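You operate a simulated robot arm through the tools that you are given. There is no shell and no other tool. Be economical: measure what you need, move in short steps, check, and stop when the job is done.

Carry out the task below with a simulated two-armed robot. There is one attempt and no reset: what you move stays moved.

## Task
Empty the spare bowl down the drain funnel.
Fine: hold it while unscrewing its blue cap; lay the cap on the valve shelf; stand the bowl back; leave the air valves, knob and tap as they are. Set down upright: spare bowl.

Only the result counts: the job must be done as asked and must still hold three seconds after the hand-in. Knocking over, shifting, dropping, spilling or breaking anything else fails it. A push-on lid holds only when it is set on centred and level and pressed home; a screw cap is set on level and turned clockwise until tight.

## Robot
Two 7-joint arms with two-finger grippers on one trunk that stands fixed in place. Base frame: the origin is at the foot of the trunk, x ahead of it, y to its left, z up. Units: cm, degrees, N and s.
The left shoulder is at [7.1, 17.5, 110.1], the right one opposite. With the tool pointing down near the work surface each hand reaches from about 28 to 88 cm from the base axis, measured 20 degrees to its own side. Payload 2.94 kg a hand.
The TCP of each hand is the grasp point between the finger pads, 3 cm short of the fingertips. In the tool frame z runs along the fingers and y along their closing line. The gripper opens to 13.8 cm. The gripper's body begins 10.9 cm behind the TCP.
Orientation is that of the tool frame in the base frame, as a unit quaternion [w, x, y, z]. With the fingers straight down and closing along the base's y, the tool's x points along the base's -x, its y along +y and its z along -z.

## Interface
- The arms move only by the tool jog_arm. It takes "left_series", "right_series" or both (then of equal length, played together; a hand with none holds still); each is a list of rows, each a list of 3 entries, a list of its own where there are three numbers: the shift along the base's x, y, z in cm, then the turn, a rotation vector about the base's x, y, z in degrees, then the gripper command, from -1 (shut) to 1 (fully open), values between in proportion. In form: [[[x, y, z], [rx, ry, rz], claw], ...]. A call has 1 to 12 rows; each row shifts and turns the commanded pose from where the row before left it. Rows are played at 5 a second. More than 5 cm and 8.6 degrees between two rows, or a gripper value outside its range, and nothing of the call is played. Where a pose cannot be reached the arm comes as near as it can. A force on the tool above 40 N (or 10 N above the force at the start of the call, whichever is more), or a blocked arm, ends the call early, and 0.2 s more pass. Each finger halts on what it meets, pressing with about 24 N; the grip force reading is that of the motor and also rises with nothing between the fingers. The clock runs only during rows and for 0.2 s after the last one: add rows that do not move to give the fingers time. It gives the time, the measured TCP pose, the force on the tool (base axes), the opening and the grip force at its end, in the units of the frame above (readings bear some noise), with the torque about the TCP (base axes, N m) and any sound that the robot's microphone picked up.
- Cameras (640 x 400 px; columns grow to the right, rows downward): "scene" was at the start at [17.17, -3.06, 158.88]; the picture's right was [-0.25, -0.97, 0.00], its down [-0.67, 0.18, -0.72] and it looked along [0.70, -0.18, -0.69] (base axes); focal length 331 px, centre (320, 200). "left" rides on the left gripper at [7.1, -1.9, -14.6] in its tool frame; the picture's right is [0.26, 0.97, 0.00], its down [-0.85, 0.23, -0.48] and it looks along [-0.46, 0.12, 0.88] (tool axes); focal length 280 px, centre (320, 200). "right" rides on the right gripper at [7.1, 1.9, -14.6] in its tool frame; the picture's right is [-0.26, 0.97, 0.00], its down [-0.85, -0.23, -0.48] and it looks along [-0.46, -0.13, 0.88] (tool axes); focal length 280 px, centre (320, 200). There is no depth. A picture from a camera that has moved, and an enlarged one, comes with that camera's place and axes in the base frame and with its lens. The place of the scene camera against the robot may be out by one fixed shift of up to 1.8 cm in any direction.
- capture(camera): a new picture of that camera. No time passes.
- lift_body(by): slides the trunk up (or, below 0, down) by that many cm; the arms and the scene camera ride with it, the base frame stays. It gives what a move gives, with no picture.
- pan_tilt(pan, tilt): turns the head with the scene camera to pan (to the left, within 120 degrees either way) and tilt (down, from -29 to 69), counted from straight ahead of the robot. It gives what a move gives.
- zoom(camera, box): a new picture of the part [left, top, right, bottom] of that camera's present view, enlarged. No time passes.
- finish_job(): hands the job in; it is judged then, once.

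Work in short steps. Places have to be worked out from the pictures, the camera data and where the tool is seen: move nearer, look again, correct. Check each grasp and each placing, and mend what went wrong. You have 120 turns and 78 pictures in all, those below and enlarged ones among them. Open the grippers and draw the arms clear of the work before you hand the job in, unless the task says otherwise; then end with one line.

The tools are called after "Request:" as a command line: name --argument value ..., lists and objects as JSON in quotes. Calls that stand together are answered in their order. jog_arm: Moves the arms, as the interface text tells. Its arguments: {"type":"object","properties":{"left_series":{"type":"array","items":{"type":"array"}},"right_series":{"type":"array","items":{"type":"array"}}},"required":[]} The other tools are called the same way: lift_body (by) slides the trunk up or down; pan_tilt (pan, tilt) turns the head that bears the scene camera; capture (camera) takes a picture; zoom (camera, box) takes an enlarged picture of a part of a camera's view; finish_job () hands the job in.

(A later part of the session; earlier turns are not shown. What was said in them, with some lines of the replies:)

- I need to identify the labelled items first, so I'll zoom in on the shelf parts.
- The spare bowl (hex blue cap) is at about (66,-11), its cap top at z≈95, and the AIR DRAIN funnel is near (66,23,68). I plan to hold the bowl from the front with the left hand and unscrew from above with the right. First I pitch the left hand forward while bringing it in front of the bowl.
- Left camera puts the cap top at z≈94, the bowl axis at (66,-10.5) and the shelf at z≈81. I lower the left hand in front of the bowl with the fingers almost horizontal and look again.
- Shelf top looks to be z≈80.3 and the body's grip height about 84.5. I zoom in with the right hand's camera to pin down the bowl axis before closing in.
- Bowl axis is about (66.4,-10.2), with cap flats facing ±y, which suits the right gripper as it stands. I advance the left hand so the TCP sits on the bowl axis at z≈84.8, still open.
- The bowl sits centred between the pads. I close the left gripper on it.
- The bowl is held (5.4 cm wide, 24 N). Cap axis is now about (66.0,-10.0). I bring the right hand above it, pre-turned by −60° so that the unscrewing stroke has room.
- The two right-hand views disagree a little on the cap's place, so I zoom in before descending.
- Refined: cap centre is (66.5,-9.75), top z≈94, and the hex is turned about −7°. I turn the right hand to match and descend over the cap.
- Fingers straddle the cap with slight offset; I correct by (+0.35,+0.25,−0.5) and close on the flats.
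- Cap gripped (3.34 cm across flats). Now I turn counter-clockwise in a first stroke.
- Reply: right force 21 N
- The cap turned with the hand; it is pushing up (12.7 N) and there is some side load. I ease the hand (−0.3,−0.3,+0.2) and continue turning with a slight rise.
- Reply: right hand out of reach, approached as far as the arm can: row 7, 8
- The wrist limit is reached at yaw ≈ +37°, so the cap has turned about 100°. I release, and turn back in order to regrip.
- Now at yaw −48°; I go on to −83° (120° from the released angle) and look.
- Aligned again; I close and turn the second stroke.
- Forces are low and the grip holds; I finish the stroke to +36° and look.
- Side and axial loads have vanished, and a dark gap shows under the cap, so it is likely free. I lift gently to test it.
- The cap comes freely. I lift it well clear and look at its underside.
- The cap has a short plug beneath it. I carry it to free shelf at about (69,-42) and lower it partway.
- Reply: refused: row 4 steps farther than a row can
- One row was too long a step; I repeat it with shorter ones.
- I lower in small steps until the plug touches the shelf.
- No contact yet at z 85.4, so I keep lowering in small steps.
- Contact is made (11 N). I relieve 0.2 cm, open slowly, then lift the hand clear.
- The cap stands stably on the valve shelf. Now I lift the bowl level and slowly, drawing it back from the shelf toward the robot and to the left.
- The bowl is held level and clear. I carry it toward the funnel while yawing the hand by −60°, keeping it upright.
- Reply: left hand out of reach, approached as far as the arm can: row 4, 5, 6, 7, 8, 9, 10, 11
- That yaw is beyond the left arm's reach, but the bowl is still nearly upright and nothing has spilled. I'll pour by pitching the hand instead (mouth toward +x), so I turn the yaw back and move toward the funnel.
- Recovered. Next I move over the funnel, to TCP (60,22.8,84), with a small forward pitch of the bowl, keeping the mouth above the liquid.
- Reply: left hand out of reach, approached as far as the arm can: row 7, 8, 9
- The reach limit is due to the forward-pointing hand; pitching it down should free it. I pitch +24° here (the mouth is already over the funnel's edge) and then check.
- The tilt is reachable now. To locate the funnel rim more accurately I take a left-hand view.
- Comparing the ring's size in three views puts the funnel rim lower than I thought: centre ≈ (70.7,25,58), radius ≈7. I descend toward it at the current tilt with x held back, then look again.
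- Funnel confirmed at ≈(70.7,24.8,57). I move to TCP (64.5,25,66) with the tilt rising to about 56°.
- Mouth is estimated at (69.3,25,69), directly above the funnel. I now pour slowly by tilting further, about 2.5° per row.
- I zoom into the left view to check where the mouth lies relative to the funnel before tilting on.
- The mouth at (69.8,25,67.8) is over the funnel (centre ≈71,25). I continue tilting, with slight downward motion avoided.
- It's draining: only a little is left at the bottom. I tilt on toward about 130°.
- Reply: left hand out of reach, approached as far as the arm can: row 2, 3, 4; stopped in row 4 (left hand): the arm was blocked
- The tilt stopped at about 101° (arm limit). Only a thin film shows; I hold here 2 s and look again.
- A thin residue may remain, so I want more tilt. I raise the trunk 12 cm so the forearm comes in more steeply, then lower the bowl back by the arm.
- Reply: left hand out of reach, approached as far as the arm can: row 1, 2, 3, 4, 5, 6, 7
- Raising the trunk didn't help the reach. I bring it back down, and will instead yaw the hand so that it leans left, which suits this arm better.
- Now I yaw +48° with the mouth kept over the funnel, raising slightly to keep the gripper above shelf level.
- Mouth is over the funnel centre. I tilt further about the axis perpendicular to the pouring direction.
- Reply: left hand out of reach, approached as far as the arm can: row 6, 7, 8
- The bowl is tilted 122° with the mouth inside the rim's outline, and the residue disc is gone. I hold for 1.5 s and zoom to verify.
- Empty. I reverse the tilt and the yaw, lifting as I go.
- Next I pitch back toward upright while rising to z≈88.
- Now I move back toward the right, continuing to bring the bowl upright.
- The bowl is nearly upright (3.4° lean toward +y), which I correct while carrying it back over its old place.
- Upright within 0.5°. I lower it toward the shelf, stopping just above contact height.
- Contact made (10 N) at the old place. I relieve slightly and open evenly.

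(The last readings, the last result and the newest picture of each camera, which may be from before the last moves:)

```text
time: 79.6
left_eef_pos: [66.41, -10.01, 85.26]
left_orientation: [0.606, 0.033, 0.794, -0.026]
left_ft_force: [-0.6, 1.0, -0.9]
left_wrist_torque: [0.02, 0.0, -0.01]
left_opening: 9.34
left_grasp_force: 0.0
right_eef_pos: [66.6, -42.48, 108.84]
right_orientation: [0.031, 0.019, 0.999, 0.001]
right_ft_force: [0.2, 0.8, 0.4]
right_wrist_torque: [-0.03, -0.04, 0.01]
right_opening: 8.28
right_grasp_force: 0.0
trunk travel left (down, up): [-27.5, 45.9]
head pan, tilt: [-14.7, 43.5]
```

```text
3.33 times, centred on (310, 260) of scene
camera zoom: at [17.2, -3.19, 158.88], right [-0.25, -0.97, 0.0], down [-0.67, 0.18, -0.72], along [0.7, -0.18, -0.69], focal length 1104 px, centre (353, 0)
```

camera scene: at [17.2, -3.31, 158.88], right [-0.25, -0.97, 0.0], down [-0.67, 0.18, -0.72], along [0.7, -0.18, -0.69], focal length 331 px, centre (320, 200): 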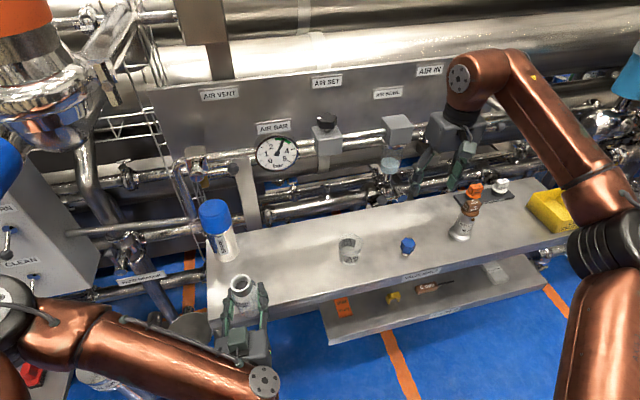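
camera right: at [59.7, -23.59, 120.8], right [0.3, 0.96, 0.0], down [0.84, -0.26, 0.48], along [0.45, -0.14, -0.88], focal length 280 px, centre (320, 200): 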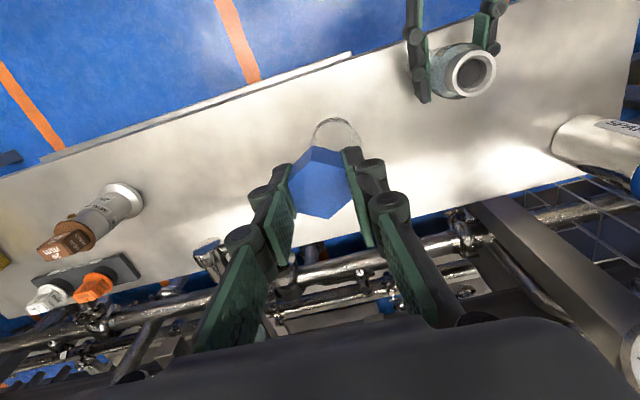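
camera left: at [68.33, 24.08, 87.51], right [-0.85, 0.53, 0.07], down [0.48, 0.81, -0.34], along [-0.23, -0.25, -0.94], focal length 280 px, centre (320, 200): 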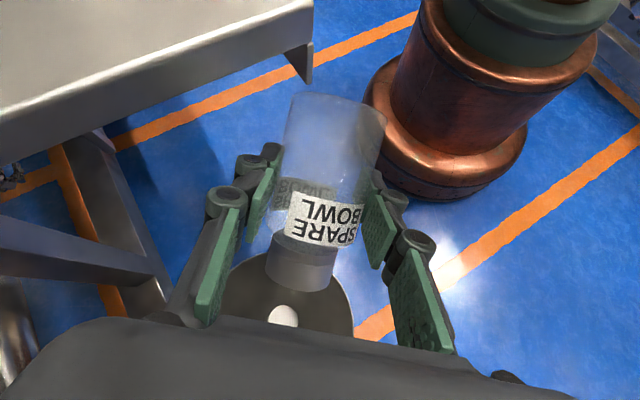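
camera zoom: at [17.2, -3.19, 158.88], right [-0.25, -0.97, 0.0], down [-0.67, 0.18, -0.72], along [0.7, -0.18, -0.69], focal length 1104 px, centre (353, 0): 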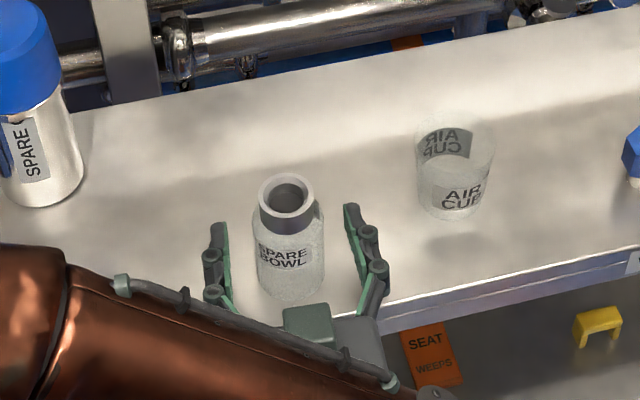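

The bowl stands upright and free. I withdraw the left hand straight back along its pointing direction, then up; the right hand also rises.

Request:
jog_arm --left_series '[[[-2.5, 0, 0], [0, 0, 0], 0.35], [[-3, 0, 0], [0, 0, 0], 0.35], [[-3, 0, 0], [0, 0, 0], 0.35], [[-3, 0, 0], [0, 0, 0], 0.35], [[-3, 0, 0.5], [0, 0, 0], 0.35], [[-2, 0.5, 1.5], [0, 0, 0], 0.35], [[-1, 1, 2.5], [0, 3, 0], 0.35], [[0, 1, 3], [0, 4, 0], 0.35], [[0, 1, 3], [0, 4, 0], 0.35], [[0, 1, 3], [0, 4, 0], 0.35], [[0, 0, 0], [0, 0, 0], 0.35]]' --right_series '[[[0, 0, 1], [0, 0, 0], 0.35], [[0, 0, 1], [0, 0, 0], 0.35], [[0, 0, 1], [0, 0, 0], 0.35], [[0, 0, 1], [0, 0, 0], 0.35], [[-0.5, 0, 1], [0, 0, 0], 0.35], [[-1, 0, 1], [0, 0, 0], 0.35], [[-1, 0, 1], [0, 0, 0], 0.35], [[-1, 0, 1], [0, 0, 0], 0.35], [[-1, 0, 1], [0, 0, 0], 0.35], [[-1, 0, 1], [0, 0, 0], 0.35], [[0, 0, 0], [0, 0, 0], 0.35]]'

Request:
capture --camera "scene"

Request:
zoom --camera "scene" --box '[230, 200, 430, 320]'

```text
time: 82.0
left_eef_pos: [48.98, -5.29, 98.36]
left_orientation: [0.498, 0.029, 0.866, -0.029]
left_ft_force: [-0.5, 0.2, 0.4]
left_wrist_torque: [0.02, 0.01, 0.02]
left_opening: 9.31
left_grasp_force: 0.1
right_eef_pos: [61.2, -42.47, 118.86]
right_orientation: [0.03, 0.019, 0.999, 0.002]
right_ft_force: [0.1, -0.9, -0.1]
right_wrist_torque: [0.0, 0.02, -0.01]
right_opening: 9.31
right_grasp_force: 0.0
trunk travel left (down, up): [-27.5, 45.9]
head pan, tilt: [-14.7, 43.5]
```

```text
15 pictures are left
camera scene: at [17.27, -3.31, 158.86], right [-0.25, -0.97, 0.0], down [-0.67, 0.18, -0.72], along [0.7, -0.18, -0.69], focal length 331 px, centre (320, 200)
```

scene: 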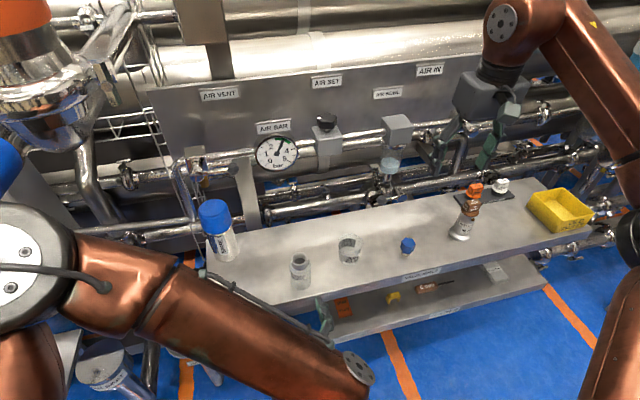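

```text
3.20 times, centred on (330, 260) of scene
camera zoom: at [17.27, -3.31, 158.86], right [-0.25, -0.97, 0.0], down [-0.67, 0.18, -0.72], along [0.7, -0.18, -0.69], focal length 1060 px, centre (288, 8)
```

zoom: 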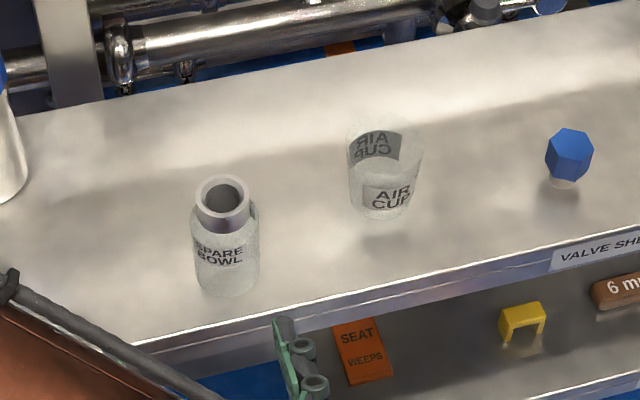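

All is in place. I raise the left hand well clear and open both grippers fully.

Request:
jog_arm --left_series '[[[-1, 1.5, 3], [0, 6, 0], 0.6], [[-1, 2, 3], [0, 7, 0], 1], [[-1, 2, 3], [0, 8, 0], 1], [[-1, 2, 3], [0, 8, 0], 1], [[-1, 2, 3], [0, 8, 0], 1], [[-1, 2, 2], [0, 8, 0], 1], [[0, 0, 0], [0, 0, 0], 1]]' --right_series '[[[0, 0, 0], [0, 0, 0], 0.6], [[0, 0, 0], [0, 0, 0], 1], [[0, 0, 0], [0, 0, 0], 1], [[0, 0, 0], [0, 0, 0], 1], [[0, 0, 0], [0, 0, 0], 1], [[0, 0, 0], [0, 0, 0], 1], [[0, 0, 0], [0, 0, 0], 1]]'

Request:
capture --camera "scene"

```text
time: 83.6
left_eef_pos: [42.89, 5.92, 115.4]
left_orientation: [0.127, 0.015, 0.991, -0.037]
left_ft_force: [0.0, -1.8, 0.1]
left_wrist_torque: [0.04, 0.01, 0.01]
left_opening: 13.79
left_grasp_force: 0.1
right_eef_pos: [61.18, -42.46, 118.94]
right_orientation: [0.031, 0.019, 0.999, 0.001]
right_ft_force: [-0.1, 0.2, -0.1]
right_wrist_torque: [0.0, -0.03, -0.01]
right_opening: 13.79
right_grasp_force: 0.1
trunk travel left (down, up): [-27.5, 45.9]
head pan, tilt: [-14.7, 43.5]
```

```text
13 pictures are left
camera scene: at [17.15, -3.21, 158.88], right [-0.25, -0.97, 0.0], down [-0.67, 0.18, -0.72], along [0.7, -0.18, -0.69], focal length 331 px, centre (320, 200)
```

scene: 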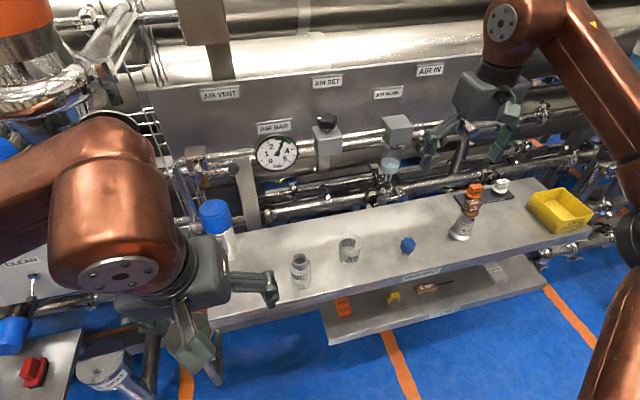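

The bowl is upright in its place, the cap is on the shelf, and both hands are open and clear, so I hand in.

Request:
finish_job

```text
The job is handed in.
```

I emptied the spare bowl into the AIR DRAIN funnel and stood it back upright in its old place. Its blue cap is on the valve shelf, and I did not touch the air valves, knob or tap.
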